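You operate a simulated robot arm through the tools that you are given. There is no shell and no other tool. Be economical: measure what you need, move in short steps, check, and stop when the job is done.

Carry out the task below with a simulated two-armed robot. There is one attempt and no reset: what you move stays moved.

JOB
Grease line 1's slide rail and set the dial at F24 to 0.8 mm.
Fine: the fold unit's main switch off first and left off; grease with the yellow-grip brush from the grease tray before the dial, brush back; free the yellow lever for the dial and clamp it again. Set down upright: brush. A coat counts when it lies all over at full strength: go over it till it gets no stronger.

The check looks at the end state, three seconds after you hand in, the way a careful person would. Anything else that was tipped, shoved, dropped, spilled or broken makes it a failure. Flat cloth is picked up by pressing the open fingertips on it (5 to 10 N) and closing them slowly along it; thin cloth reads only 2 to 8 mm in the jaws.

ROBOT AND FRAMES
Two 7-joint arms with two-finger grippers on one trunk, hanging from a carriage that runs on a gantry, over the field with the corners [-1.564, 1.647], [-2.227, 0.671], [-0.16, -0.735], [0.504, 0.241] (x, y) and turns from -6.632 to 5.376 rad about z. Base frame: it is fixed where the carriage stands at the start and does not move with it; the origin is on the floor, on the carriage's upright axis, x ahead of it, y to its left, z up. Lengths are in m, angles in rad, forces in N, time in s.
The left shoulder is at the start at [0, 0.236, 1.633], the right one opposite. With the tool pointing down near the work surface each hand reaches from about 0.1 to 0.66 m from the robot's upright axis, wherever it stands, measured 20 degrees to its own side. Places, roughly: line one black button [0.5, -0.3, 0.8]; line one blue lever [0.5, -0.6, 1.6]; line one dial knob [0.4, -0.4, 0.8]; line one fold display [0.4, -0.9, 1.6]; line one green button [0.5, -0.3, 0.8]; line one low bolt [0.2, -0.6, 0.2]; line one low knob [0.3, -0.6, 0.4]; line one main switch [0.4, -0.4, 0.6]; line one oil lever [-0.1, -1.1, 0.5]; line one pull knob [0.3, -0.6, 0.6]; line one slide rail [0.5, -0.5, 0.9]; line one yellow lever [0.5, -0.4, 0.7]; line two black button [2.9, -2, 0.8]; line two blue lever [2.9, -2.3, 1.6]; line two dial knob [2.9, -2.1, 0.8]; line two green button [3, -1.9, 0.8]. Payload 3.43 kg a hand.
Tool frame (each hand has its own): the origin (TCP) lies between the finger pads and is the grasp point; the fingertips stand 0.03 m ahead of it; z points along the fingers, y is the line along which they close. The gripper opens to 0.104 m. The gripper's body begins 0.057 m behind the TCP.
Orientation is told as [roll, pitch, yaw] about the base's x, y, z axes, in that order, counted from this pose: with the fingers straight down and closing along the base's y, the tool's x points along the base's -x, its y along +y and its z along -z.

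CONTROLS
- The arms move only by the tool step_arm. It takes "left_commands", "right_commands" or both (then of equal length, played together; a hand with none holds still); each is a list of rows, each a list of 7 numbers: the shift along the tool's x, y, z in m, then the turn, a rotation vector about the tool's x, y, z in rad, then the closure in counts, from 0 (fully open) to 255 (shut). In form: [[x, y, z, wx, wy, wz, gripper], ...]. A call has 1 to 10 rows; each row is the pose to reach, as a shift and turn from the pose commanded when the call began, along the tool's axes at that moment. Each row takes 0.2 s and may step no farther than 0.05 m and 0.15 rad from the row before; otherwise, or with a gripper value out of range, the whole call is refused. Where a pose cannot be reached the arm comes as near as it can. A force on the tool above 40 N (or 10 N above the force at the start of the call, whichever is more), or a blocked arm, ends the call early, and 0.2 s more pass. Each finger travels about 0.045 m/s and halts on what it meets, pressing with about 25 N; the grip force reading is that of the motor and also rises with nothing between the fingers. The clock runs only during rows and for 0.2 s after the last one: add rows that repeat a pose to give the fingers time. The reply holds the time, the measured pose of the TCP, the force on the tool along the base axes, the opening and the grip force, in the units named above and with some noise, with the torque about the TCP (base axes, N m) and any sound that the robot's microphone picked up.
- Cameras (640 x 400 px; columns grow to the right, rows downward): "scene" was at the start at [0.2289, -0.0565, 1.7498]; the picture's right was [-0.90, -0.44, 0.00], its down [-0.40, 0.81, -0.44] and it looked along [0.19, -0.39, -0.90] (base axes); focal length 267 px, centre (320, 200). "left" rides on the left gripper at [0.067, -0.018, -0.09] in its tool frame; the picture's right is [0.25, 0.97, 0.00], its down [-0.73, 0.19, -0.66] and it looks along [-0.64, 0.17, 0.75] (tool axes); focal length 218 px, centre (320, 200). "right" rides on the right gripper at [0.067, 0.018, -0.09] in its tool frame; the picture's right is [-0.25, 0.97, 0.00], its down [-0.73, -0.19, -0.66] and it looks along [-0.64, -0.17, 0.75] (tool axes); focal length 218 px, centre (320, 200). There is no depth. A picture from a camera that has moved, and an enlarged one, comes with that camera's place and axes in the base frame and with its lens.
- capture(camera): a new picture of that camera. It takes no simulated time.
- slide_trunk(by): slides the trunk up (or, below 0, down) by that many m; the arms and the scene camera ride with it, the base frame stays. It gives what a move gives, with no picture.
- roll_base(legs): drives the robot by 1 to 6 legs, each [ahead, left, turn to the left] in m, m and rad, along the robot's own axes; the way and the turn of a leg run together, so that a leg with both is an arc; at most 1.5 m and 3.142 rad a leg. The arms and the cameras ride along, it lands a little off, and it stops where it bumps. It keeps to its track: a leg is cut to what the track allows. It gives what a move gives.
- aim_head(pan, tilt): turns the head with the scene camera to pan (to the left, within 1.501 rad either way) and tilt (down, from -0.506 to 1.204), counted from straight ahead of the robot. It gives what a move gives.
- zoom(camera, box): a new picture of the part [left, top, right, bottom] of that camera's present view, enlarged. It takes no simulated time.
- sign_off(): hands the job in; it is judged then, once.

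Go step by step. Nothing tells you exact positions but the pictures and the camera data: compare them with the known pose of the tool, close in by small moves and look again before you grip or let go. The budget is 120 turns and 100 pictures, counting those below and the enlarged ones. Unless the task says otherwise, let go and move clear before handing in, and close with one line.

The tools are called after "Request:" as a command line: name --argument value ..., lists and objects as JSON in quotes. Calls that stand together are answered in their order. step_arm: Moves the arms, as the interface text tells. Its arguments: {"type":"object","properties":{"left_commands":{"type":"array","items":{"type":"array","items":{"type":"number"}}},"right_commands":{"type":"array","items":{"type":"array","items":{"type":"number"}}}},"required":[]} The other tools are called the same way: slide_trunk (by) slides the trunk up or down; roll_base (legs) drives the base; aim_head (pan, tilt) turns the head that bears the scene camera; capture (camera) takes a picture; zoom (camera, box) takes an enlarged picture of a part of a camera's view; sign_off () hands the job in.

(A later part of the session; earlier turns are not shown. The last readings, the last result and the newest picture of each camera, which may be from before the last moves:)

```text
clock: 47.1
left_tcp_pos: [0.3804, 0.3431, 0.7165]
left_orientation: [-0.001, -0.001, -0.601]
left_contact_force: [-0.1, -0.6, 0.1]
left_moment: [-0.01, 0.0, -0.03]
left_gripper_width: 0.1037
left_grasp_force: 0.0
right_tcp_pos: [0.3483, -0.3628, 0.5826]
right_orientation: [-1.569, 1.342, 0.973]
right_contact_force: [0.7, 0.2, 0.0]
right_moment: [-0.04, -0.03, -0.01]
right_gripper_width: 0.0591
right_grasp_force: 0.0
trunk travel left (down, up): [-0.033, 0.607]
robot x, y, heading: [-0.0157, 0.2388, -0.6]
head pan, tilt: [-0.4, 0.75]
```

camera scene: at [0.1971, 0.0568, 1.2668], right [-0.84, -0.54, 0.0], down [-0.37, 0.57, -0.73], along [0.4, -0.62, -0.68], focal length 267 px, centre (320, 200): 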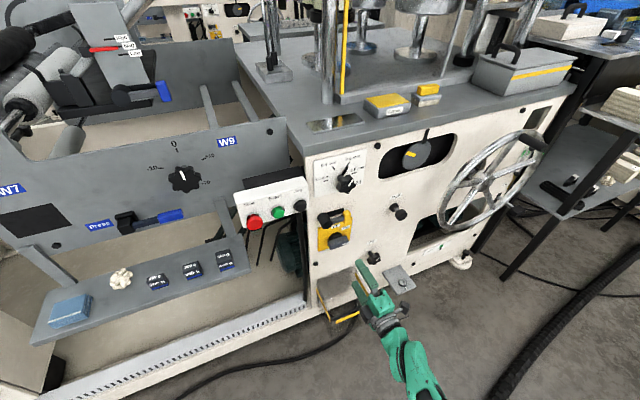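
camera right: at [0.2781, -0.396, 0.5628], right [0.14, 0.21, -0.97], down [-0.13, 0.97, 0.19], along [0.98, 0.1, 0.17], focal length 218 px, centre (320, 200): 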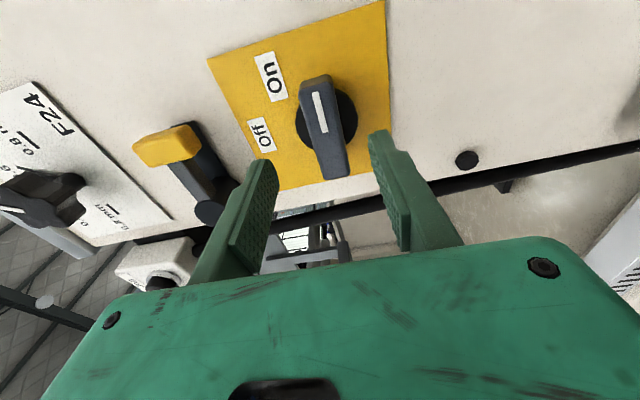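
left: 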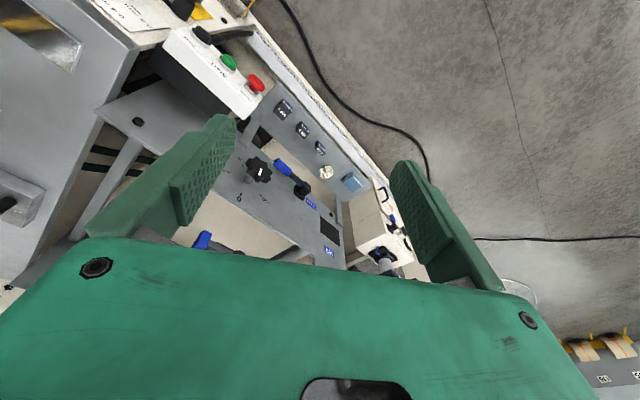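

The roll works. I return to the handle orientation, then approach and grip.

Request:
step_arm --right_commands '[[0, 0, 0, 0, 0, 0.149, 110], [0, 0, 0, 0, 0, 0.298, 110], [0, 0, 0, 0, 0, 0.447, 110], [0, 0, 0, 0, 0, 0.596, 110], [0, 0, 0, 0, 0, 0.745, 110], [0, 0, 0, 0, 0, 0.894, 110], [0, 0, 0, 0, 0, 1.043, 110], [0, 0, 0, 0, 0, 1.192, 110], [0, 0, 0, 0, 0, 1.341, 110], [0, 0, 0, 0, 0, 1.341, 110]]'

Request:
step_arm --right_commands '[[0.002, 0.002, 0.04, 0, 0, 0, 110], [0.002, 0.002, 0.07, 0, 0, 0, 110], [0.002, 0.002, 0.09, 0, 0, 0, 110], [0.002, 0.002, 0.09, 0, 0, 0, 180], [0.002, 0.002, 0.09, 0, 0, 0, 255], [0.002, 0.002, 0.09, 0, 0, 0, 255], [0.002, 0.002, 0.09, 0, 0, 0, 255], [0.002, 0.002, 0.09, 0, 0, 0, 255]]'

Request:
capture --camera "right"

```text
clock: 49.3
left_tcp_pos: [0.3806, 0.3438, 0.7158]
left_orientation: [-0.002, -0.002, -0.601]
left_contact_force: [0.4, 0.4, 0.3]
left_moment: [0.0, 0.02, -0.03]
left_gripper_width: 0.104
left_grasp_force: 0.0
right_tcp_pos: [0.349, -0.3653, 0.5817]
right_orientation: [-1.57, -0.006, 0.972]
right_contact_force: [-0.5, 0.7, -0.6]
right_moment: [-0.02, 0.0, 0.0]
right_gripper_width: 0.0591
right_grasp_force: 0.1
trunk travel left (down, up): [-0.033, 0.607]
robot x, y, heading: [-0.0147, 0.2386, -0.6]
head pan, tilt: [-0.4, 0.75]
```

```text
clock: 50.9
left_tcp_pos: [0.38, 0.3447, 0.7167]
left_orientation: [0.001, 0.0, -0.599]
left_contact_force: [0.6, -0.1, -0.5]
left_moment: [0.0, 0.01, -0.01]
left_gripper_width: 0.1041
left_grasp_force: 0.1
right_tcp_pos: [0.4138, -0.4094, 0.5758]
right_orientation: [-1.547, -0.004, 0.971]
right_contact_force: [3.4, 0.0, -4.5]
right_moment: [-0.64, 0.05, -0.07]
right_gripper_width: 0.0218
right_grasp_force: 42.6
right hand out of reach, approached as far as the arm can: row 3, 4, 5, 6, 7
trunk travel left (down, up): [-0.033, 0.607]
robot x, y, heading: [-0.0168, 0.2445, -0.601]
head pan, tilt: [-0.4, 0.75]
stopped in row 7 (right hand): the force on the tool passed its limit at 42 N (the readings are from after the stop); the commanded pose is now the measured one
```

```text
71 pictures are left
camera right: at [0.3024, -0.4132, 0.5595], right [0.13, 0.23, -0.97], down [-0.13, 0.97, 0.21], along [0.98, 0.1, 0.15], focal length 218 px, centre (320, 200)
```

right: 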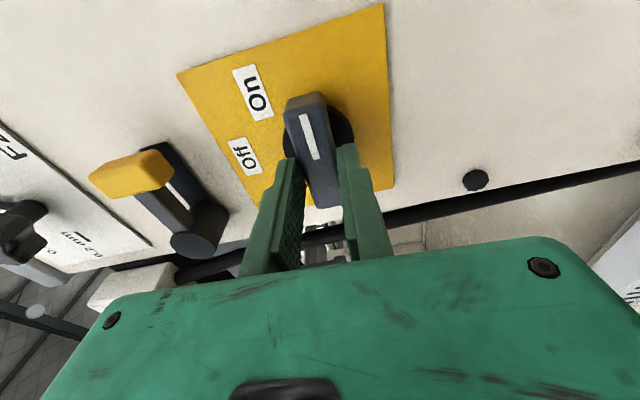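

Gripped, but the arm is at its reach limit. I let go, draw back, bring the base 0.07 m closer and grip again.

Request:
step_arm --right_commands '[[0, 0, 0, 0, 0, 0, 110], [0, 0, 0, 0, 0, 0, 110], [0, 0, -0.03, -0.02, 0, 0, 110], [0, 0, -0.07, -0.023, 0, 0, 110], [0, 0, -0.1, -0.023, 0, 0, 110]]'

Request:
roll_base --legs '[[0.07, 0, 0]]'

```text
clock: 52.1
left_tcp_pos: [0.3787, 0.344, 0.715]
left_orientation: [0.0, 0.002, -0.6]
left_contact_force: [-0.4, -0.2, -0.8]
left_moment: [-0.02, -0.02, 0.03]
left_gripper_width: 0.1039
left_grasp_force: 0.2
right_tcp_pos: [0.3306, -0.3541, 0.5781]
right_orientation: [-1.525, -0.008, 0.972]
right_contact_force: [0.0, -0.3, -0.9]
right_moment: [0.01, 0.05, 0.01]
right_gripper_width: 0.0592
right_grasp_force: 0.0
trunk travel left (down, up): [-0.033, 0.607]
robot x, y, heading: [-0.0184, 0.2396, -0.605]
head pan, tilt: [-0.4, 0.75]
```

```text
clock: 53.1
left_tcp_pos: [0.4376, 0.3058, 0.7162]
left_orientation: [0.0, 0.001, -0.6]
left_contact_force: [1.6, -0.4, -1.3]
left_moment: [0.02, 0.03, 0.03]
left_gripper_width: 0.104
left_grasp_force: 0.0
right_tcp_pos: [0.3884, -0.393, 0.578]
right_orientation: [-1.525, -0.005, 0.971]
right_contact_force: [0.7, -0.6, 0.3]
right_moment: [0.0, 0.01, -0.01]
right_gripper_width: 0.0594
right_grasp_force: 0.1
trunk travel left (down, up): [-0.033, 0.607]
robot x, y, heading: [0.0379, 0.2016, -0.603]
head pan, tilt: [-0.4, 0.75]
```

Request:
step_arm --right_commands '[[0.001, 0, 0.01, 0.046, 0, 0, 110], [0.002, 0, 0.025, 0.046, 0, 0, 110], [0.002, 0, 0.042, 0.046, 0, 0, 110], [0.002, 0, 0.042, 0.046, 0, 0, 180], [0.002, 0, 0.042, 0.046, 0, 0, 255], [0.002, 0, 0.042, 0.046, 0, 0, 255], [0.002, 0, 0.042, 0.046, 0, 0, 255]]'

```text
clock: 54.7
left_tcp_pos: [0.4385, 0.3059, 0.7147]
left_orientation: [-0.001, -0.001, -0.601]
left_contact_force: [0.2, -0.7, 0.6]
left_moment: [0.03, -0.03, -0.01]
left_gripper_width: 0.104
left_grasp_force: 0.1
right_tcp_pos: [0.4208, -0.4196, 0.5758]
right_orientation: [-1.568, -0.007, 0.97]
right_contact_force: [3.1, -3.1, -7.6]
right_moment: [-0.72, 0.12, -0.13]
right_gripper_width: 0.0216
right_grasp_force: 43.6
trunk travel left (down, up): [-0.033, 0.607]
robot x, y, heading: [0.0454, 0.2034, -0.604]
head pan, tilt: [-0.4, 0.75]
```

Firm grip at 21.6 mm. Now I turn the handle counter-clockwise.

Request:
step_arm --right_commands '[[0, 0, 0, 0, 0, -0.15, 255], [0, 0, 0, 0, 0, -0.3, 255], [0, 0, 0, 0, 0, -0.45, 255], [0, 0, 0, 0, 0, -0.6, 255], [0, 0, 0, 0, 0, -0.75, 255], [0, 0, 0, 0, 0, -0.9, 255], [0, 0, 0, 0, 0, -1.05, 255], [0, 0, 0, 0, 0, -1.2, 255], [0, 0, 0, 0, 0, -1.35, 255], [0, 0, 0, 0, 0, -1.5, 255]]'

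Request:
capture --camera "right"

```text
clock: 56.9
left_tcp_pos: [0.4367, 0.3074, 0.7163]
left_orientation: [0.0, 0.001, -0.601]
left_contact_force: [-0.5, 0.3, 0.1]
left_moment: [-0.03, -0.03, 0.03]
left_gripper_width: 0.104
left_grasp_force: 0.0
right_tcp_pos: [0.4216, -0.4162, 0.5775]
right_orientation: [-1.607, 1.498, 0.937]
right_contact_force: [-0.8, 5.7, -0.4]
right_moment: [-0.46, -0.53, 0.34]
right_gripper_width: 0.0218
right_grasp_force: 45.1
trunk travel left (down, up): [-0.033, 0.607]
robot x, y, heading: [0.0445, 0.1998, -0.605]
head pan, tilt: [-0.4, 0.75]
```

```text
70 pictures are left
camera right: at [0.3355, -0.384, 0.6419], right [-0.53, -0.78, -0.32], down [-0.4, 0.57, -0.71], along [0.74, -0.25, -0.62], focal length 218 px, centre (320, 200)
```

right: 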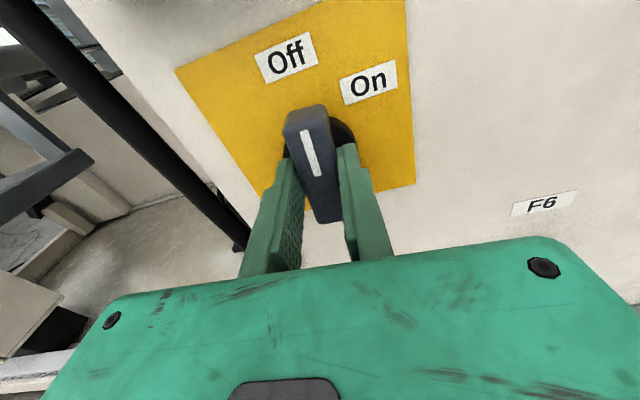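

The mark now points up to Off. I add the last bit, release, back off and check.

Request:
step_arm --right_commands '[[0, 0, 0, 0, 0, -0.09, 255], [0, 0, 0, 0, 0, -0.09, 255], [0, 0, 0, 0, 0, -0.07, 110], [0, 0, 0, 0, 0, -0.07, 110], [0, 0, -0.04, 0, 0, -0.07, 110], [0, 0, -0.08, 0, 0, -0.07, 110], [0, 0, -0.13, 0, 0, -0.07, 110], [0, 0, -0.16, 0, 0, -0.07, 110]]'

Request:
capture --camera "right"

Request:
zoom --camera "scene" --box '[260, 120, 440, 255]'

```text
clock: 58.7
left_tcp_pos: [0.4352, 0.3059, 0.7154]
left_orientation: [0.0, 0.002, -0.602]
left_contact_force: [-0.9, 1.0, 0.6]
left_moment: [-0.02, -0.01, 0.02]
left_gripper_width: 0.1039
left_grasp_force: 0.1
right_tcp_pos: [0.2882, -0.3265, 0.575]
right_orientation: [-1.651, 1.563, 0.89]
right_contact_force: [-0.2, -1.3, 0.2]
right_moment: [0.05, 0.01, -0.01]
right_gripper_width: 0.0593
right_grasp_force: 0.0
trunk travel left (down, up): [-0.033, 0.607]
robot x, y, heading: [0.0391, 0.2022, -0.598]
head pan, tilt: [-0.4, 0.75]
```

```text
69 pictures are left
camera right: at [0.2045, -0.2902, 0.6417], right [-0.55, -0.8, -0.26], down [-0.43, 0.53, -0.73], along [0.72, -0.29, -0.63], focal length 218 px, centre (320, 200)
```

right: 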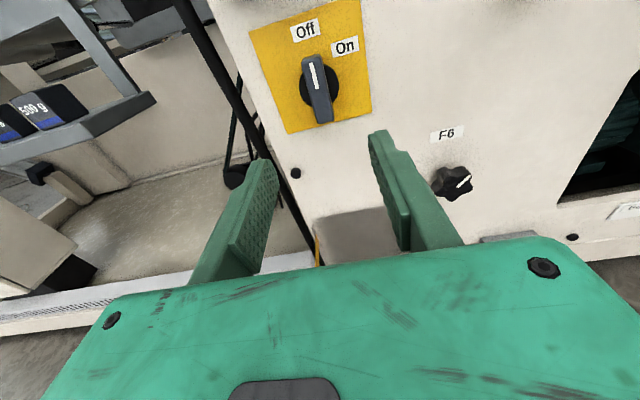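

```text
2.96 times, centred on (350, 188) of scene
camera zoom: at [0.2537, 0.0181, 1.2666], right [-0.84, -0.54, 0.0], down [-0.37, 0.57, -0.73], along [0.4, -0.61, -0.68], focal length 790 px, centre (231, 237)
```

zoom: 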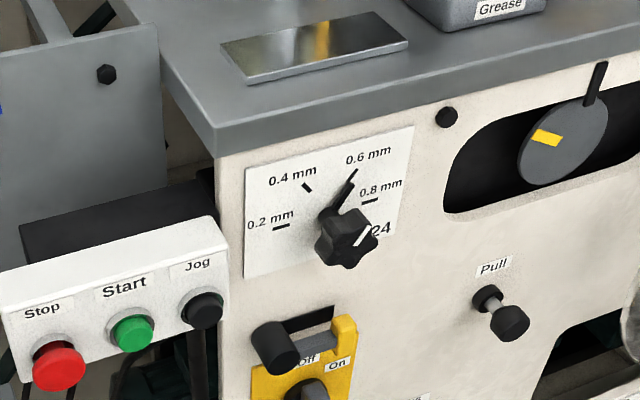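

The switch is Off. Next the brush: I raise the trunk and swing the right hand to point down with fingers closing front-to-back.

Request:
slide_trunk --by 0.48

Request:
step_arm --right_commands '[[0, 0, 0, -0.086, -0.086, 0.086, 0], [0, 0, 0, -0.172, -0.172, 0.172, 0], [0, 0, 0, -0.258, -0.258, 0.258, 0], [0, 0, 0, -0.344, -0.344, 0.344, 0], [0, 0, 0, -0.43, -0.43, 0.43, 0], [0, 0, 0, -0.516, -0.516, 0.516, 0], [0, 0, 0, -0.602, -0.602, 0.602, 0], [0, 0, 0, -0.688, -0.688, 0.688, 0], [0, 0, 0, -0.774, -0.774, 0.774, 0], [0, 0, 0, -0.86, -0.86, 0.86, 0]]'

Request:
capture --camera "scene"

```text
refused: 0.48 is not a number from -0.4 to 0.4
```

```text
clock: 60.9
left_tcp_pos: [0.4375, 0.3045, 0.7148]
left_orientation: [-0.001, -0.001, -0.6]
left_contact_force: [-0.5, 0.3, 0.2]
left_moment: [0.03, 0.0, 0.03]
left_gripper_width: 0.1041
left_grasp_force: 0.1
right_tcp_pos: [0.2906, -0.3295, 0.5764]
right_orientation: [-0.3, 0.39, 1.266]
right_contact_force: [-0.5, 0.1, 0.9]
right_moment: [0.01, -0.01, 0.02]
right_gripper_width: 0.104
right_grasp_force: 0.1
trunk travel left (down, up): [-0.033, 0.607]
robot x, y, heading: [0.0391, 0.2019, -0.599]
head pan, tilt: [-0.4, 0.75]
```

```text
67 pictures are left
camera scene: at [0.255, 0.0168, 1.2671], right [-0.84, -0.54, 0.0], down [-0.37, 0.57, -0.73], along [0.4, -0.62, -0.68], focal length 267 px, centre (320, 200)
```

scene: 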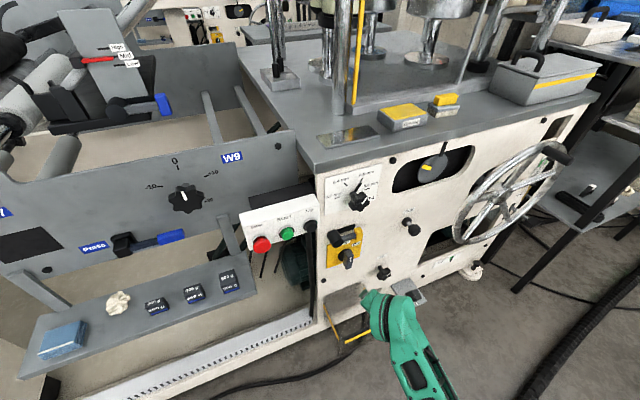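

The trunk lift was refused only for its size. I raise it 0.4 m, finish the rotation and look.

Request:
slide_trunk --by 0.4

Request:
step_arm --right_commands '[[0, 0, 0, -0.07, -0.07, 0.07, 0], [0, 0, 0, -0.14, -0.14, 0.14, 0], [0, 0, 0, -0.21, -0.21, 0.21, 0], [0, 0, 0, -0.28, -0.28, 0.28, 0], [0, 0, 0, -0.35, -0.35, 0.35, 0]]'

Request:
aim_head --pan -0.4 --tilt 1.0

Request:
capture --camera "scene"

Request:
capture --camera "right"

```text
clock: 64.8
left_tcp_pos: [0.437, 0.3047, 1.1164]
left_orientation: [-0.001, 0.0, -0.601]
left_contact_force: [-0.5, 0.3, -0.1]
left_moment: [0.01, 0.0, -0.01]
left_gripper_width: 0.1038
left_grasp_force: 0.0
right_tcp_pos: [0.2904, -0.3285, 0.9757]
right_orientation: [-0.3, 0.392, 1.266]
right_contact_force: [0.3, 0.9, -0.1]
right_moment: [-0.05, 0.0, 0.0]
right_gripper_width: 0.104
right_grasp_force: 0.0
trunk travel left (down, up): [-0.433, 0.207]
robot x, y, heading: [0.0444, 0.2021, -0.598]
head pan, tilt: [-0.4, 0.75]
```

```text
clock: 66.0
left_tcp_pos: [0.4373, 0.3047, 1.116]
left_orientation: [0.001, 0.0, -0.6]
left_contact_force: [0.5, 0.0, -0.6]
left_moment: [-0.02, 0.02, -0.04]
left_gripper_width: 0.1039
left_grasp_force: 0.1
right_tcp_pos: [0.2904, -0.3292, 0.976]
right_orientation: [0.0, -0.008, 0.968]
right_contact_force: [0.2, -0.2, -1.0]
right_moment: [0.0, 0.01, -0.01]
right_gripper_width: 0.1038
right_grasp_force: 0.0
trunk travel left (down, up): [-0.433, 0.207]
robot x, y, heading: [0.0431, 0.2025, -0.6]
head pan, tilt: [-0.4, 0.75]
```

```text
clock: 66.7
left_tcp_pos: [0.438, 0.3048, 1.1166]
left_orientation: [-0.001, -0.001, -0.601]
left_contact_force: [0.5, 0.5, -0.7]
left_moment: [0.01, -0.04, 0.0]
left_gripper_width: 0.1039
left_grasp_force: 0.0
right_tcp_pos: [0.2892, -0.3281, 0.9751]
right_orientation: [-0.002, -0.008, 0.969]
right_contact_force: [-0.7, -0.5, 0.7]
right_moment: [0.02, 0.02, 0.01]
right_gripper_width: 0.1039
right_grasp_force: 0.0
trunk travel left (down, up): [-0.433, 0.207]
robot x, y, heading: [0.0436, 0.2009, -0.6]
head pan, tilt: [-0.4, 1.0]
```

```text
66 pictures are left
camera scene: at [0.2473, 0.0285, 1.6477], right [-0.84, -0.54, 0.0], down [-0.45, 0.71, -0.54], along [0.29, -0.45, -0.84], focal length 267 px, centre (320, 200)
```

scene: 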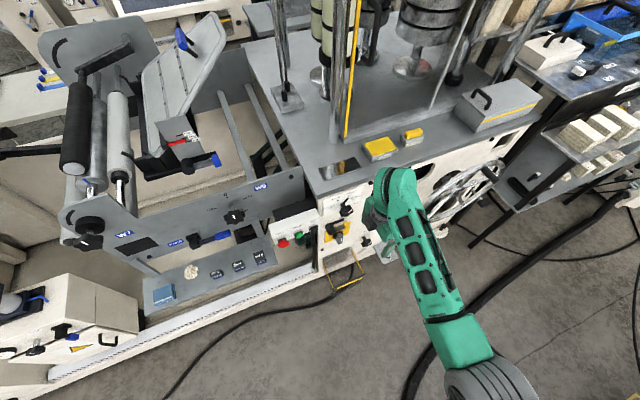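

```text
65 pictures are left
camera right: at [0.2371, -0.373, 1.0649], right [-0.66, 0.76, 0.0], down [0.57, 0.49, 0.66], along [0.5, 0.43, -0.75], focal length 218 px, centre (320, 200)
```

right: 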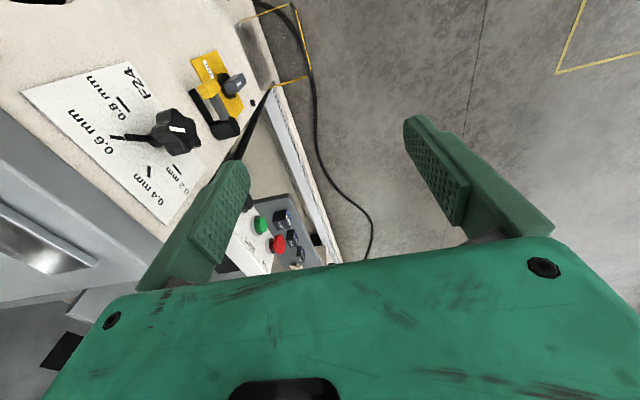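

Request:
zoom --camera "scene" --box '[300, 110, 440, 198]'

```text
4.55 times, centred on (370, 154) of scene
camera zoom: at [0.2473, 0.0285, 1.6477], right [-0.84, -0.54, 0.0], down [-0.45, 0.71, -0.54], along [0.29, -0.45, -0.84], focal length 1212 px, centre (93, 409)
```

zoom: 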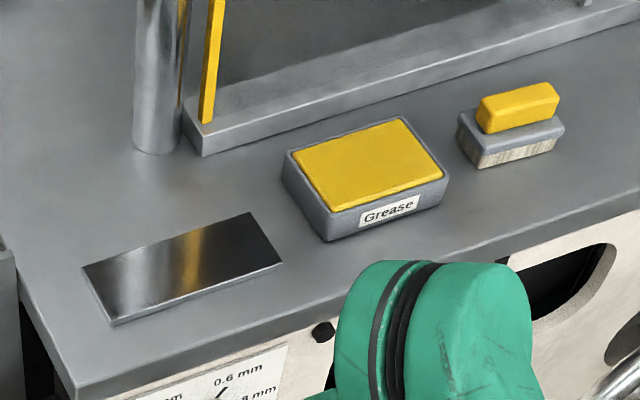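

Measured: table z≈0.943, rail centre (d 0.695, u -0.127, 0.14 x 0.054 m), grease surface centre (d 0.717, u -0.292, z 0.963), brush grip (d 0.707, u -0.42, z 0.974–0.994). I raise the hand and bring the base in line.

Request:
step_arm --right_commands '[[0, 0, -0.05, 0, 0, 0, 0], [0, 0, -0.1, 0, 0, 0, 0], [0, 0, -0.145, 0, 0, 0, 0], [0, 0, -0.145, 0, 0, 0, 0]]'

Request:
roll_base --legs '[[0, -0.29, 0], [0.22, 0, 0]]'

Request:
aim_head --pan -0.3 --tilt 1.0

Request:
capture --camera "scene"

Request:
capture --camera "right"

```text
clock: 67.7
left_tcp_pos: [0.4375, 0.3049, 1.1152]
left_orientation: [-0.001, 0.0, -0.601]
left_contact_force: [0.1, 0.2, -0.2]
left_moment: [0.01, 0.0, 0.0]
left_gripper_width: 0.1038
left_grasp_force: 0.0
right_tcp_pos: [0.2887, -0.3301, 1.1218]
right_orientation: [0.0, -0.006, 0.97]
right_contact_force: [0.4, -0.8, 0.2]
right_moment: [0.01, 0.01, -0.02]
right_gripper_width: 0.1039
right_grasp_force: 0.0
trunk travel left (down, up): [-0.433, 0.207]
robot x, y, heading: [0.0455, 0.1997, -0.602]
head pan, tilt: [-0.4, 1.0]
```

```text
clock: 71.0
left_tcp_pos: [0.4545, -0.0607, 1.1157]
left_orientation: [0.001, 0.001, -0.601]
left_contact_force: [0.2, -0.1, -0.2]
left_moment: [0.01, 0.02, 0.02]
left_gripper_width: 0.1042
left_grasp_force: 0.0
right_tcp_pos: [0.3064, -0.6956, 1.1225]
right_orientation: [-0.002, -0.007, 0.968]
right_contact_force: [0.2, -0.1, 0.0]
right_moment: [0.0, 0.05, 0.02]
right_gripper_width: 0.1041
right_grasp_force: 0.2
trunk travel left (down, up): [-0.433, 0.207]
robot x, y, heading: [0.0629, -0.1624, -0.603]
head pan, tilt: [-0.4, 1.0]
```

```text
clock: 71.7
left_tcp_pos: [0.4548, -0.0601, 1.1161]
left_orientation: [0.0, 0.0, -0.602]
left_contact_force: [-0.5, -0.5, 0.8]
left_moment: [-0.05, -0.03, 0.0]
left_gripper_width: 0.1042
left_grasp_force: 0.0
right_tcp_pos: [0.3066, -0.6958, 1.1217]
right_orientation: [0.0, -0.007, 0.967]
right_contact_force: [0.0, 0.1, 0.5]
right_moment: [0.03, 0.0, 0.0]
right_gripper_width: 0.1041
right_grasp_force: 0.1
trunk travel left (down, up): [-0.433, 0.207]
robot x, y, heading: [0.061, -0.1641, -0.6]
head pan, tilt: [-0.3, 1.0]
```

```text
63 pictures are left
camera scene: at [0.2698, -0.3326, 1.6477], right [-0.78, -0.62, 0.0], down [-0.52, 0.66, -0.54], along [0.34, -0.42, -0.84], focal length 267 px, centre (320, 200)
```

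scene: 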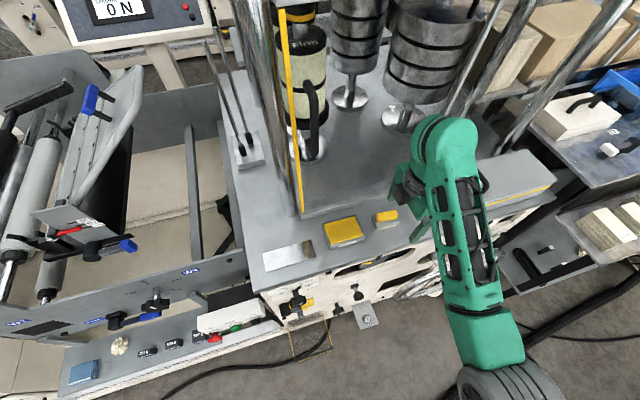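

```text
62 pictures are left
camera right: at [0.2531, -0.7394, 1.2104], right [-0.65, 0.76, 0.0], down [0.57, 0.49, 0.66], along [0.5, 0.43, -0.75], focal length 218 px, centre (320, 200)
```

right: 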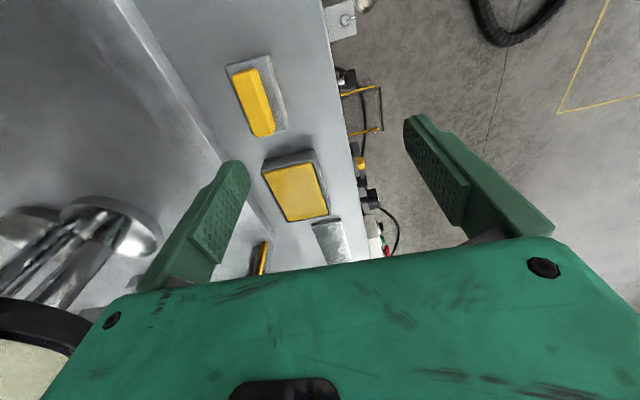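

Hand camera confirms the brush grip at d≈0.705, u≈-0.42, turned slightly. I go above it and look once more.

Request:
step_arm --right_commands '[[0.008, -0.03, 0.02, 0, 0, 0.06, 90], [0.016, -0.0614, 0.04, 0, 0, 0.12, 90], [0.016, -0.0614, 0.065, 0, 0, 0.12, 90], [0.016, -0.0614, 0.065, 0, 0, 0.12, 90]]'

Request:
capture --camera "right"

Request:
zoom --camera "scene" --box '[320, 140, 480, 240]'

```text
clock: 72.7
left_tcp_pos: [0.4548, -0.0606, 1.1163]
left_orientation: [0.001, 0.001, -0.6]
left_contact_force: [1.3, 0.1, 0.9]
left_moment: [-0.01, -0.01, 0.01]
left_gripper_width: 0.1041
left_grasp_force: 0.0
right_tcp_pos: [0.3482, -0.7427, 1.0555]
right_orientation: [0.0, -0.006, 0.848]
right_contact_force: [-0.5, 0.2, -0.9]
right_moment: [0.0, 0.02, 0.01]
right_gripper_width: 0.0674
right_grasp_force: 0.1
trunk travel left (down, up): [-0.433, 0.207]
robot x, y, heading: [0.0577, -0.1631, -0.602]
head pan, tilt: [-0.3, 1.0]
```

```text
61 pictures are left
camera right: at [0.29, -0.7805, 1.145], right [-0.56, 0.83, 0.0], down [0.62, 0.42, 0.66], along [0.55, 0.37, -0.75], focal length 218 px, centre (320, 200)
```

right: 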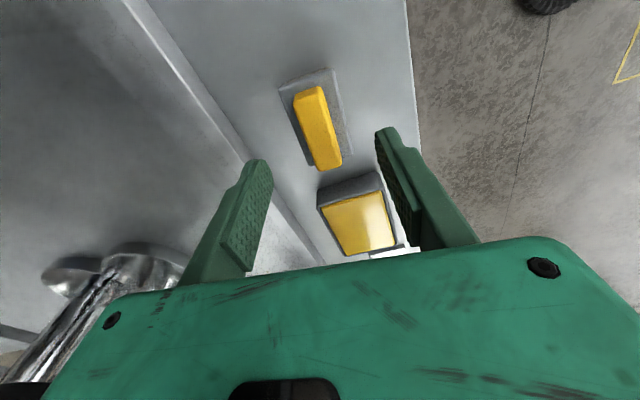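

```text
4.00 times, centred on (400, 190) of scene
camera zoom: at [0.2699, -0.3326, 1.6477], right [-0.78, -0.62, 0.0], down [-0.52, 0.66, -0.54], along [0.34, -0.42, -0.84], focal length 1067 px, centre (0, 240)
```

zoom: 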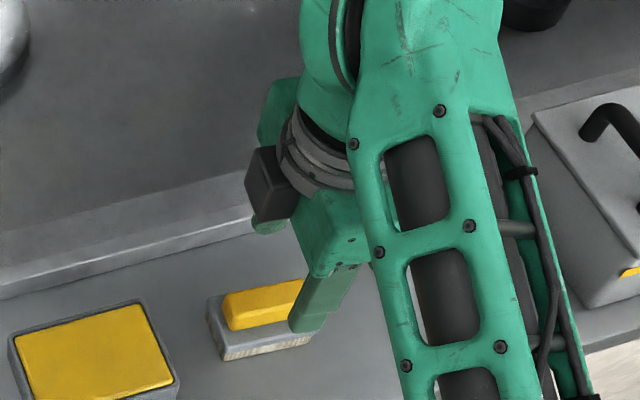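

Aligned within a few millimetres. I descend so the tips sit just above the brush's base and close on the yellow grip.

Request:
step_arm --right_commands '[[0.003, 0, 0.02, 0, 0, 0, 90], [0.003, 0, 0.04, 0, 0, 0, 90], [0.003, 0, 0.048, 0, 0, 0, 90], [0.003, 0, 0.048, 0, 0, 0, 140], [0.003, 0, 0.048, 0, 0, 0, 190], [0.003, 0, 0.048, 0, 0, 0, 230], [0.003, 0, 0.048, 0, 0, 0, 230], [0.003, 0, 0.048, 0, 0, 0, 230]]'

Request:
capture --camera "right"

```text
clock: 74.5
left_tcp_pos: [0.455, -0.0603, 1.117]
left_orientation: [0.0, 0.0, -0.601]
left_contact_force: [-0.5, 0.4, 0.3]
left_moment: [-0.03, -0.02, 0.04]
left_gripper_width: 0.104
left_grasp_force: 0.1
right_tcp_pos: [0.3453, -0.7442, 1.0079]
right_orientation: [0.0, -0.007, 0.848]
right_contact_force: [0.0, -0.1, 0.0]
right_moment: [0.01, -0.02, -0.02]
right_gripper_width: 0.0213
right_grasp_force: 25.1
trunk travel left (down, up): [-0.433, 0.207]
robot x, y, heading: [0.0584, -0.1603, -0.598]
head pan, tilt: [-0.3, 1.0]
```

```text
59 pictures are left
camera right: at [0.2879, -0.7816, 1.0974], right [-0.56, 0.83, 0.0], down [0.62, 0.42, 0.66], along [0.55, 0.37, -0.75], focal length 218 px, centre (320, 200)
```

right: 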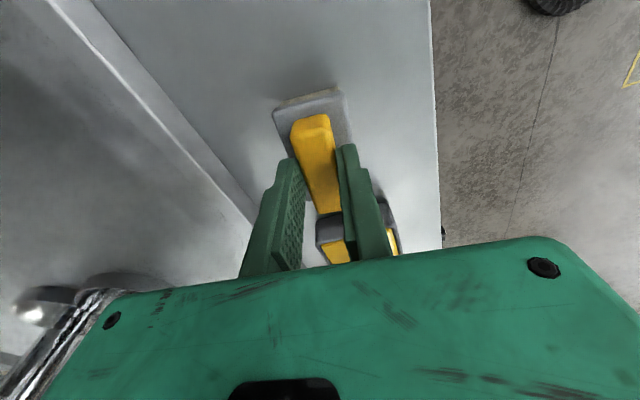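

The brush is gripped (21 mm). I tighten, lift it and square it to the table.

Request:
step_arm --right_commands '[[0, 0, 0, 0, 0, 0, 255], [0, 0, -0.03, 0, 0, 0, 255], [0, 0, -0.06, 0, 0, -0.06, 255], [0, 0, -0.08, 0, 0, -0.122, 255], [0, 0, -0.08, 0, 0, -0.122, 255]]'

Request:
capture --camera "right"

Request:
capture --camera "scene"

```text
clock: 75.7
left_tcp_pos: [0.4539, -0.0601, 1.1156]
left_orientation: [0.001, 0.001, -0.6]
left_contact_force: [0.1, 0.6, -0.4]
left_moment: [0.03, 0.04, 0.02]
left_gripper_width: 0.104
left_grasp_force: 0.1
right_tcp_pos: [0.3449, -0.7439, 1.0879]
right_orientation: [0.0, -0.008, 0.971]
right_contact_force: [0.2, 0.3, 0.4]
right_moment: [0.02, -0.01, 0.0]
right_gripper_width: 0.0
right_grasp_force: 25.1
trunk travel left (down, up): [-0.433, 0.207]
robot x, y, heading: [0.0596, -0.1637, -0.6]
head pan, tilt: [-0.3, 1.0]
```

```text
58 pictures are left
camera right: at [0.2922, -0.7889, 1.1769], right [-0.66, 0.75, 0.0], down [0.57, 0.49, 0.66], along [0.5, 0.43, -0.75], focal length 218 px, centre (320, 200)
```

right: 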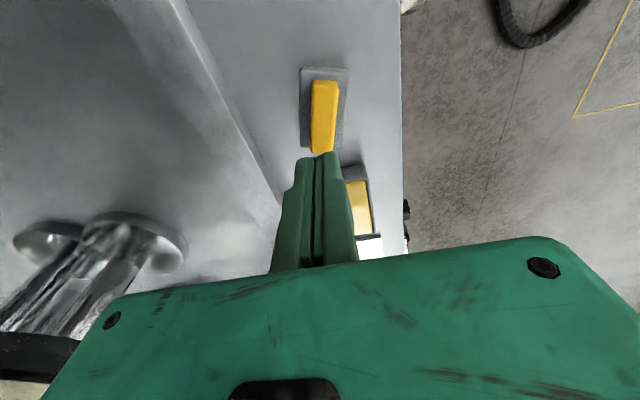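

```text
57 pictures are left
camera scene: at [0.2698, -0.3326, 1.6477], right [-0.78, -0.62, 0.0], down [-0.52, 0.66, -0.54], along [0.34, -0.42, -0.84], focal length 267 px, centre (320, 200)
```

scene: 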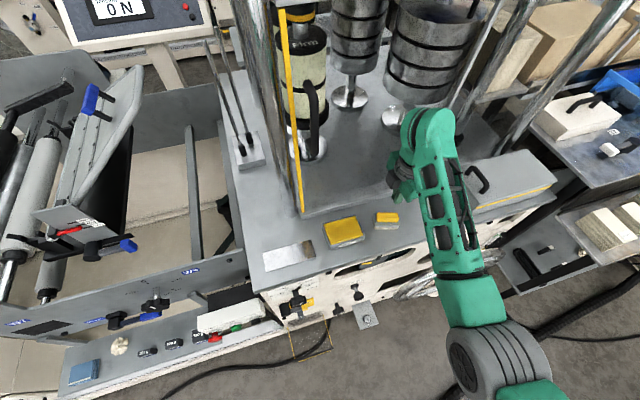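

The grip slipped off: my fingertips only caught the top edge, and the brush still stands in place. I go down again slightly lower, with matched angle, in small steps.

Request:
step_arm --right_commands '[[-0.005, 0.003, 0, 0, 0, 0.1, 145], [-0.005, 0.003, 0.03, 0, 0, 0.19, 145], [-0.005, 0.003, 0.06, 0, 0, 0.19, 145], [-0.005, 0.003, 0.078, 0, 0, 0.19, 145]]'

Request:
zoom --camera "right" --box '[240, 80, 420, 260]'

Request:
zoom --camera "scene" --box '[350, 180, 450, 245]'

```text
clock: 76.7
left_tcp_pos: [0.4542, -0.0604, 1.1158]
left_orientation: [0.0, 0.001, -0.601]
left_contact_force: [-0.2, 0.5, -0.2]
left_moment: [-0.02, -0.03, 0.01]
left_gripper_width: 0.1041
left_grasp_force: 0.0
right_tcp_pos: [0.3462, -0.7376, 1.0103]
right_orientation: [-0.001, -0.007, 0.78]
right_contact_force: [-0.6, 0.3, 0.5]
right_moment: [-0.02, 0.0, 0.02]
right_gripper_width: 0.0449
right_grasp_force: 0.0
trunk travel left (down, up): [-0.433, 0.207]
robot x, y, heading: [0.0628, -0.1617, -0.601]
head pan, tilt: [-0.3, 1.0]
```

```text
2.22 times, centred on (330, 170) of right
camera zoom: at [0.2854, -0.7722, 1.0987], right [-0.5, 0.87, 0.0], down [0.65, 0.37, 0.66], along [0.57, 0.33, -0.75], focal length 485 px, centre (298, 267)
```

zoom: 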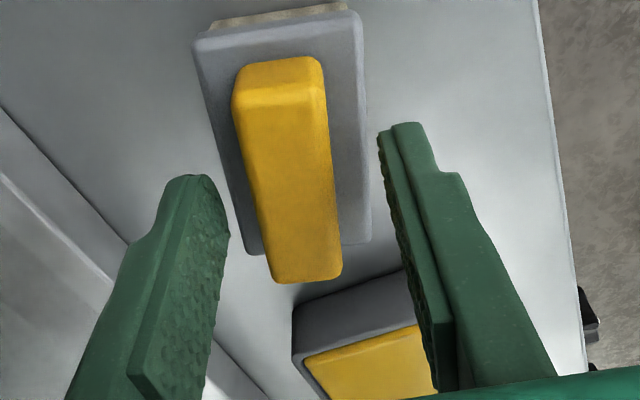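

```text
6.15 times, centred on (400, 212) of scene
camera zoom: at [0.2698, -0.3325, 1.6477], right [-0.78, -0.62, 0.0], down [-0.52, 0.66, -0.54], along [0.34, -0.42, -0.84], focal length 1642 px, centre (-172, 123)
```

zoom: 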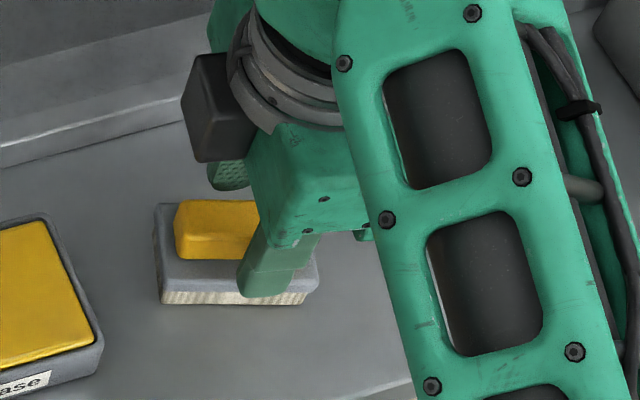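

The tips are at the upper half of the grip. I lightly centre the fingers on the grip, reopen slightly, and feel downward for the base.

Request:
step_arm --right_commands '[[0, 0, 0, 0, 0, 0, 175], [0, 0, 0, 0, 0, 0, 195], [0, 0, 0, 0, 0, 0, 195], [0, 0, 0, 0, 0, 0, 182], [0, 0, 0.003, 0, 0, 0, 182], [0, 0, 0.006, 0, 0, 0, 182], [0, 0, 0.006, 0, 0, 0, 182]]'

```text
clock: 78.3
left_tcp_pos: [0.4538, -0.0601, 1.1157]
left_orientation: [0.0, 0.0, -0.602]
left_contact_force: [0.6, -0.3, -0.6]
left_moment: [-0.03, 0.03, -0.01]
left_gripper_width: 0.1039
left_grasp_force: 0.1
right_tcp_pos: [0.3467, -0.7374, 1.0035]
right_orientation: [0.002, -0.007, 0.78]
right_contact_force: [-0.1, 0.5, 0.4]
right_moment: [0.01, 0.02, 0.03]
right_gripper_width: 0.0295
right_grasp_force: 0.0
trunk travel left (down, up): [-0.433, 0.207]
robot x, y, heading: [0.0594, -0.1657, -0.598]
head pan, tilt: [-0.3, 1.0]
```

No contact with the base yet, so I feel down a few millimetres more.

Request:
step_arm --right_commands '[[0, 0, 0.003, 0, 0, 0, 182], [0, 0, 0.005, 0, 0, 0, 182], [0, 0, 0.005, 0, 0, 0, 182]]'

Request:
zoom --camera "right" --box '[240, 80, 420, 260]'

```text
clock: 79.1
left_tcp_pos: [0.4543, -0.0614, 1.1154]
left_orientation: [0.001, -0.001, -0.6]
left_contact_force: [-0.4, 0.1, 0.4]
left_moment: [-0.01, -0.03, -0.04]
left_gripper_width: 0.1038
left_grasp_force: 0.1
right_tcp_pos: [0.3465, -0.7384, 0.9999]
right_orientation: [0.002, -0.008, 0.78]
right_contact_force: [-0.2, 0.0, 0.1]
right_moment: [0.0, 0.01, -0.02]
right_gripper_width: 0.0299
right_grasp_force: 0.0
trunk travel left (down, up): [-0.433, 0.207]
robot x, y, heading: [0.0568, -0.1615, -0.602]
head pan, tilt: [-0.3, 1.0]
```

```text
2.22 times, centred on (330, 170) of right
camera zoom: at [0.286, -0.7722, 1.088], right [-0.5, 0.87, 0.0], down [0.65, 0.37, 0.66], along [0.57, 0.33, -0.75], focal length 485 px, centre (298, 267)
```

zoom: 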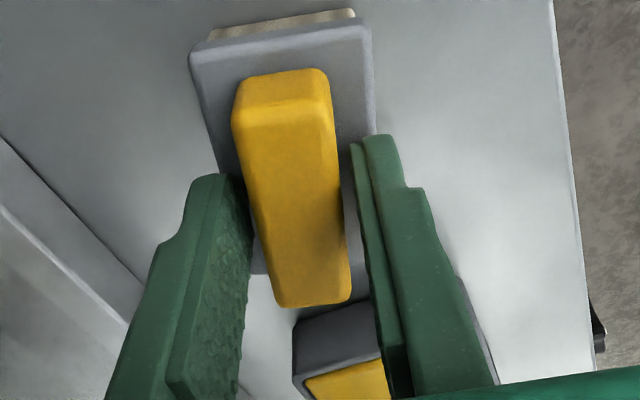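

Request:
step_arm --right_commands '[[0, 0, 0.003, 0, 0, 0, 182], [0, 0, 0.006, 0, 0, 0, 182], [0, 0, 0.006, 0, 0, 0, 182]]'

```text
clock: 79.9
left_tcp_pos: [0.4538, -0.0613, 1.1167]
left_orientation: [0.0, 0.001, -0.602]
left_contact_force: [0.3, 1.0, -0.3]
left_moment: [-0.02, 0.0, -0.03]
left_gripper_width: 0.1039
left_grasp_force: 0.0
right_tcp_pos: [0.3485, -0.7407, 0.9982]
right_orientation: [-0.007, -0.007, 0.78]
right_contact_force: [-6.8, 7.4, 32.7]
right_moment: [0.41, 0.55, -0.02]
right_gripper_width: 0.0296
right_grasp_force: 0.0
trunk travel left (down, up): [-0.433, 0.207]
robot x, y, heading: [0.0598, -0.1632, -0.607]
head pan, tilt: [-0.3, 1.0]
```

I touch the base at TCP z≈0.998. I back up 3 mm and close firmly, then lift a little.

Request:
step_arm --right_commands '[[0, 0, -0.007, 0, 0, 0, 182], [0, 0, -0.007, 0, 0, 0, 220], [0, 0, -0.007, 0, 0, 0, 255], [0, 0, -0.007, 0, 0, 0, 255], [0, 0, -0.007, 0, 0, 0, 255]]'

Request:
step_arm --right_commands '[[0, 0, -0.01, 0, 0, 0, 255], [0, 0, -0.02, 0, 0, 0, 255], [0, 0, -0.02, 0, 0, 0, 255]]'

Request:
capture --camera "right"

```text
clock: 81.1
left_tcp_pos: [0.4536, -0.0603, 1.117]
left_orientation: [-0.001, 0.0, -0.599]
left_contact_force: [0.2, -0.1, 1.0]
left_moment: [0.03, 0.01, -0.02]
left_gripper_width: 0.1042
left_grasp_force: 0.1
right_tcp_pos: [0.3465, -0.7376, 0.9996]
right_orientation: [0.0, -0.006, 0.78]
right_contact_force: [-1.1, -0.6, -1.0]
right_moment: [0.0, -0.04, -0.01]
right_gripper_width: 0.0213
right_grasp_force: 25.0
trunk travel left (down, up): [-0.433, 0.207]
robot x, y, heading: [0.0586, -0.1639, -0.605]
head pan, tilt: [-0.3, 1.0]
```

```text
clock: 81.9
left_tcp_pos: [0.4532, -0.0596, 1.1153]
left_orientation: [0.0, -0.001, -0.599]
left_contact_force: [0.1, 0.1, 0.3]
left_moment: [0.0, 0.0, 0.03]
left_gripper_width: 0.1039
left_grasp_force: 0.0
right_tcp_pos: [0.3476, -0.7388, 1.0205]
right_orientation: [0.001, -0.008, 0.78]
right_contact_force: [-0.2, 0.6, -0.8]
right_moment: [0.0, 0.01, -0.03]
right_gripper_width: 0.0217
right_grasp_force: 24.8
trunk travel left (down, up): [-0.433, 0.207]
robot x, y, heading: [0.0603, -0.163, -0.595]
head pan, tilt: [-0.3, 1.0]
```

```text
53 pictures are left
camera right: at [0.2861, -0.7724, 1.1091], right [-0.5, 0.87, 0.0], down [0.65, 0.37, 0.66], along [0.57, 0.33, -0.75], focal length 218 px, centre (320, 200)
```

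right: 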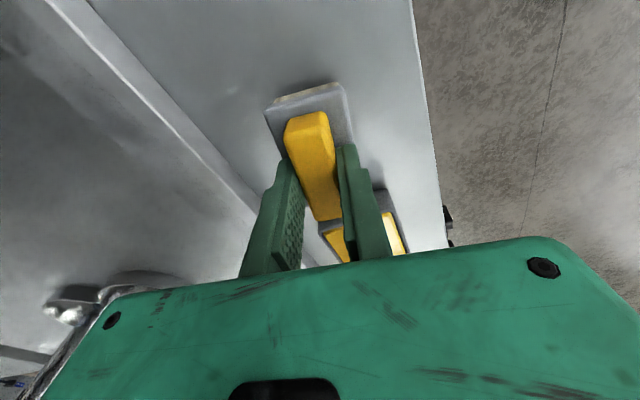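

The brush is held. I lift clear, square it up and carry it over the grease tray.

Request:
step_arm --right_commands '[[0, 0, -0.03, 0, 0, 0, 255], [0, 0, -0.045, 0, 0, -0.06, 255], [-0.04, 0.003, -0.045, 0, 0, -0.13, 255], [-0.085, 0.007, -0.045, 0, 0, -0.19, 255], [-0.124, 0.0098, -0.045, 0, 0, -0.19, 255], [-0.124, 0.0098, -0.045, 0, 0, -0.19, 255]]'

Request:
capture --camera "scene"

Request:
capture --camera "right"

```text
clock: 83.3
left_tcp_pos: [0.454, -0.0601, 1.1163]
left_orientation: [0.0, 0.0, -0.6]
left_contact_force: [0.2, 0.6, 0.5]
left_moment: [-0.01, 0.0, 0.02]
left_gripper_width: 0.104
left_grasp_force: 0.0
right_tcp_pos: [0.4272, -0.6442, 1.0675]
right_orientation: [0.0, -0.007, 0.97]
right_contact_force: [-0.3, 0.1, -1.1]
right_moment: [-0.01, 0.02, -0.02]
right_gripper_width: 0.0213
right_grasp_force: 24.9
trunk travel left (down, up): [-0.433, 0.207]
robot x, y, heading: [0.0588, -0.1638, -0.598]
head pan, tilt: [-0.3, 1.0]
```

```text
52 pictures are left
camera scene: at [0.2698, -0.3326, 1.6477], right [-0.78, -0.62, 0.0], down [-0.52, 0.66, -0.54], along [0.34, -0.42, -0.84], focal length 267 px, centre (320, 200)
```

scene: 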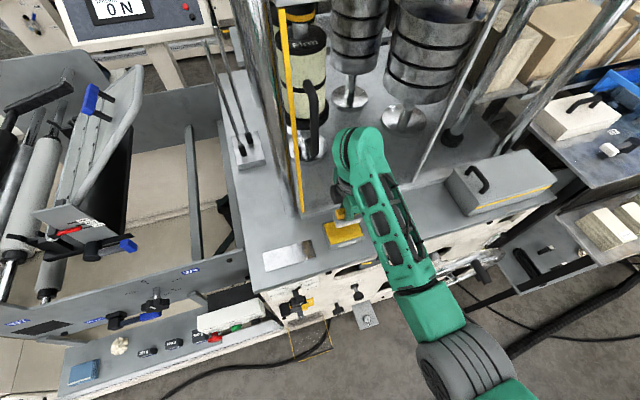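

```text
51 pictures are left
camera right: at [0.3748, -0.6893, 1.1561], right [-0.66, 0.76, 0.0], down [0.57, 0.49, 0.66], along [0.5, 0.43, -0.75], focal length 218 px, centre (320, 200)
```

right: 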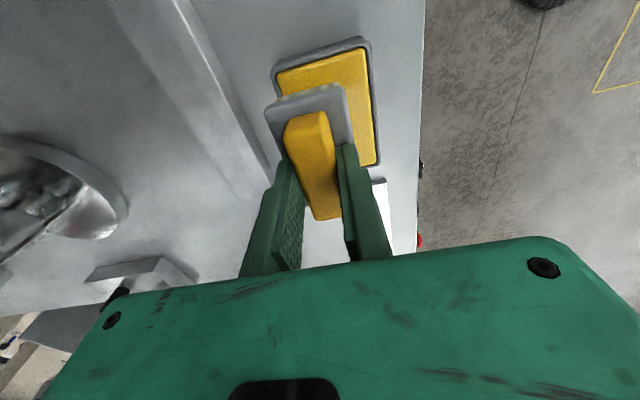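

The brush is above the tray. I lower it gently onto the grease.

Request:
step_arm --right_commands '[[-0.003, 0.003, 0.02, 0, 0, 0, 255], [-0.003, 0.003, 0.035, 0, 0, 0, 255], [-0.003, 0.003, 0.045, 0, 0, 0, 255], [-0.003, 0.003, 0.047, 0, 0, 0, 255]]'

Request:
zoom --camera "scene" --box '[300, 190, 400, 255]'

```text
clock: 84.3
left_tcp_pos: [0.4545, -0.0602, 1.1147]
left_orientation: [-0.001, -0.002, -0.6]
left_contact_force: [0.2, 0.2, -0.2]
left_moment: [-0.03, 0.0, 0.01]
left_gripper_width: 0.1039
left_grasp_force: 0.1
right_tcp_pos: [0.43, -0.6413, 1.0288]
right_orientation: [-0.019, -0.011, 0.97]
right_contact_force: [-3.6, 0.7, 8.9]
right_moment: [-0.11, 0.46, -0.06]
right_gripper_width: 0.0212
right_grasp_force: 24.6
trunk travel left (down, up): [-0.433, 0.207]
robot x, y, heading: [0.0615, -0.1623, -0.601]
head pan, tilt: [-0.3, 1.0]
stopped in row 4 (right hand): the force on the tool passed its limit at 43 N (the readings are from after the stop); the commanded pose is now the measured one
```

```text
6.15 times, centred on (350, 222) of scene
camera zoom: at [0.2695, -0.3327, 1.6474], right [-0.78, -0.62, 0.0], down [-0.52, 0.66, -0.54], along [0.34, -0.42, -0.84], focal length 1642 px, centre (135, 62)
```

zoom: 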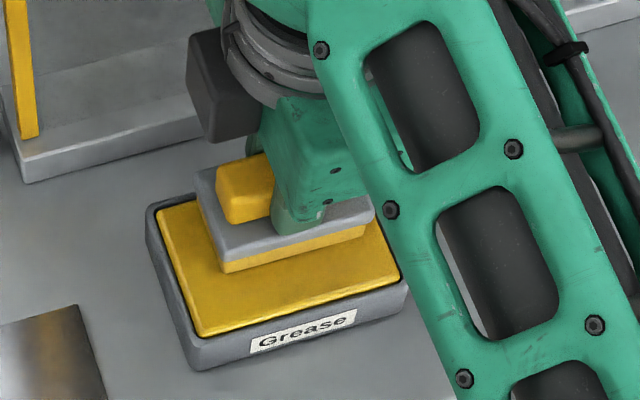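

The bristles took grease at TCP z≈1.029. I wipe it slightly in the grease, lift, and move toward the rail.

Request:
step_arm --right_commands '[[0.005, 0, -0.001, 0, 0, 0, 255], [0.01, 0.003, -0.001, 0, 0, 0, 255], [0.0, 0.003, -0.001, 0, 0, 0, 255], [0, 0, -0.03, 0, 0, 0, 255], [0, 0, -0.05, 0, 0, 0, 255], [-0.05, 0.008, -0.05, 0, 0, 0, 255], [-0.1, 0.015, -0.05, 0, 0, 0, 255], [-0.13, 0.02, -0.05, 0, 0, 0, 255], [-0.13, 0.02, -0.05, 0, 0, 0, 255]]'

Request:
capture --camera "right"

Request:
zoom --camera "scene" --box '[240, 180, 360, 280]'

```text
refused: row 6 steps farther than a row can; nothing moved
```

```text
49 pictures are left
camera right: at [0.3762, -0.6866, 1.1167], right [-0.65, 0.76, -0.01], down [0.56, 0.49, 0.67], along [0.51, 0.43, -0.74], focal length 218 px, centre (320, 200)
```

right: 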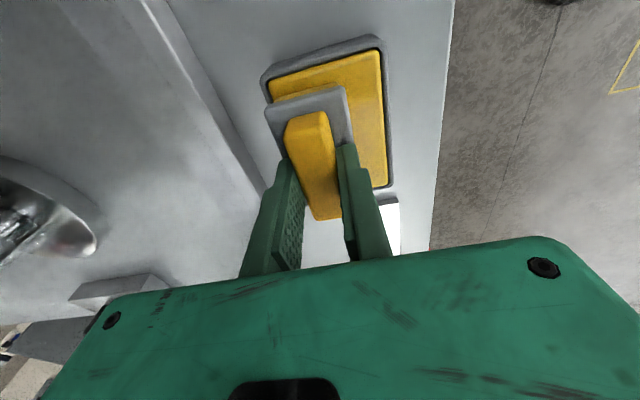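

```text
4.00 times, centred on (300, 230) of scene
camera zoom: at [0.2695, -0.3327, 1.6474], right [-0.78, -0.62, 0.0], down [-0.52, 0.66, -0.54], along [0.34, -0.42, -0.84], focal length 1067 px, centre (400, 80)
```

zoom: 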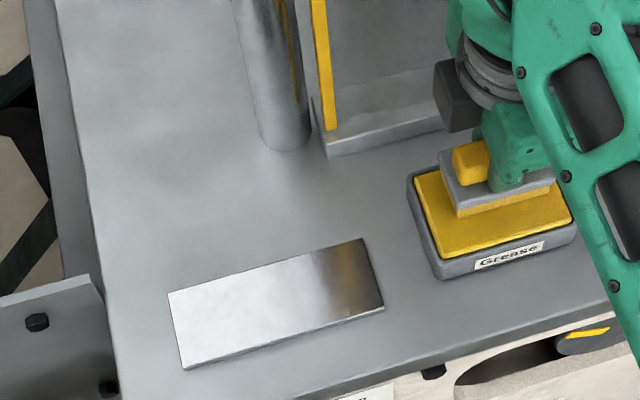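

Request:
step_arm --right_commands '[[0.005, 0.003, -0.001, 0, 0, 0, 255], [0.01, 0.005, -0.001, 0, 0, 0, 255], [0.0, 0.005, -0.001, 0, 0, 0, 255], [0, 0.005, -0.025, 0, 0, 0, 255], [0, 0.005, -0.05, 0, 0, 0, 255], [-0.04, 0.01, -0.05, 0.0, 0, 0, 255], [-0.08, 0.015, -0.05, 0, 0, 0, 255], [-0.12, 0.018, -0.05, 0, 0, 0, 255], [-0.135, 0.02, -0.05, 0, 0, 0, 255], [-0.135, 0.02, -0.05, 0, 0, 0, 255]]'

Request:
capture --camera "right"

Request:
zoom --camera "scene" --box '[240, 180, 360, 280]'

```text
clock: 86.5
left_tcp_pos: [0.4542, -0.0609, 1.1152]
left_orientation: [0.001, 0.0, -0.601]
left_contact_force: [0.1, -0.5, 0.4]
left_moment: [-0.01, 0.0, 0.01]
left_gripper_width: 0.1039
left_grasp_force: 0.0
right_tcp_pos: [0.49, -0.5186, 1.0773]
right_orientation: [-0.014, -0.01, 0.972]
right_contact_force: [0.1, 1.3, -0.6]
right_moment: [-0.03, 0.0, 0.0]
right_gripper_width: 0.0213
right_grasp_force: 24.9
trunk travel left (down, up): [-0.433, 0.207]
robot x, y, heading: [0.0595, -0.1626, -0.6]
head pan, tilt: [-0.3, 1.0]
```

```text
47 pictures are left
camera right: at [0.436, -0.563, 1.1662], right [-0.65, 0.76, -0.01], down [0.56, 0.49, 0.67], along [0.51, 0.43, -0.74], focal length 218 px, centre (320, 200)
```

right: 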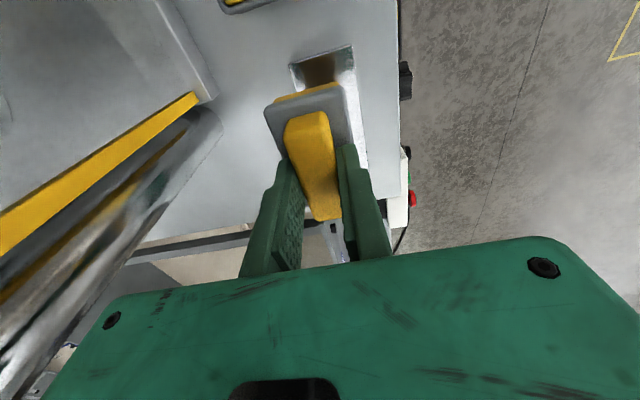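

```text
4.00 times, centred on (300, 230) of scene
camera zoom: at [0.2696, -0.3325, 1.6477], right [-0.78, -0.62, 0.0], down [-0.52, 0.66, -0.54], along [0.34, -0.42, -0.84], focal length 1067 px, centre (400, 80)
```

zoom: 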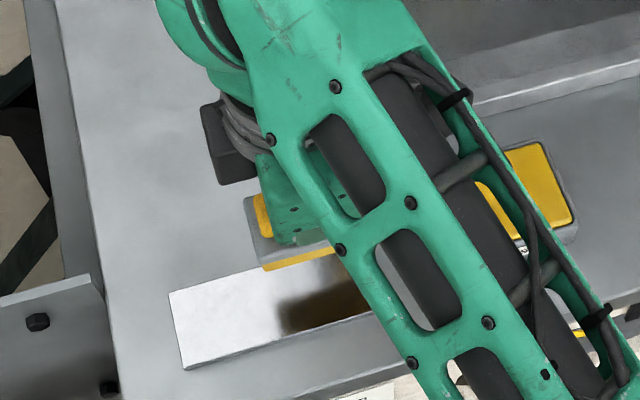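

Now over the right half of the rail. I lower step by step to feel contact.

Request:
step_arm --right_commands '[[0.005, 0, 0.03, -0.014, 0, 0, 255], [0.01, 0, 0.06, -0.014, 0, 0, 255], [0.01, 0, 0.068, -0.014, 0, 0, 255], [0.01, 0, 0.068, -0.014, 0, 0, 255]]'

```text
clock: 87.5
left_tcp_pos: [0.4546, -0.0604, 1.1157]
left_orientation: [0.001, -0.001, -0.602]
left_contact_force: [0.0, -0.4, 0.0]
left_moment: [0.02, -0.02, 0.03]
left_gripper_width: 0.1039
left_grasp_force: 0.0
right_tcp_pos: [0.4843, -0.5264, 1.011]
right_orientation: [0.0, -0.009, 0.968]
right_contact_force: [0.6, -1.1, -0.6]
right_moment: [-0.01, 0.02, 0.01]
right_gripper_width: 0.0212
right_grasp_force: 25.4
trunk travel left (down, up): [-0.433, 0.207]
robot x, y, heading: [0.0577, -0.1637, -0.601]
head pan, tilt: [-0.3, 1.0]
```

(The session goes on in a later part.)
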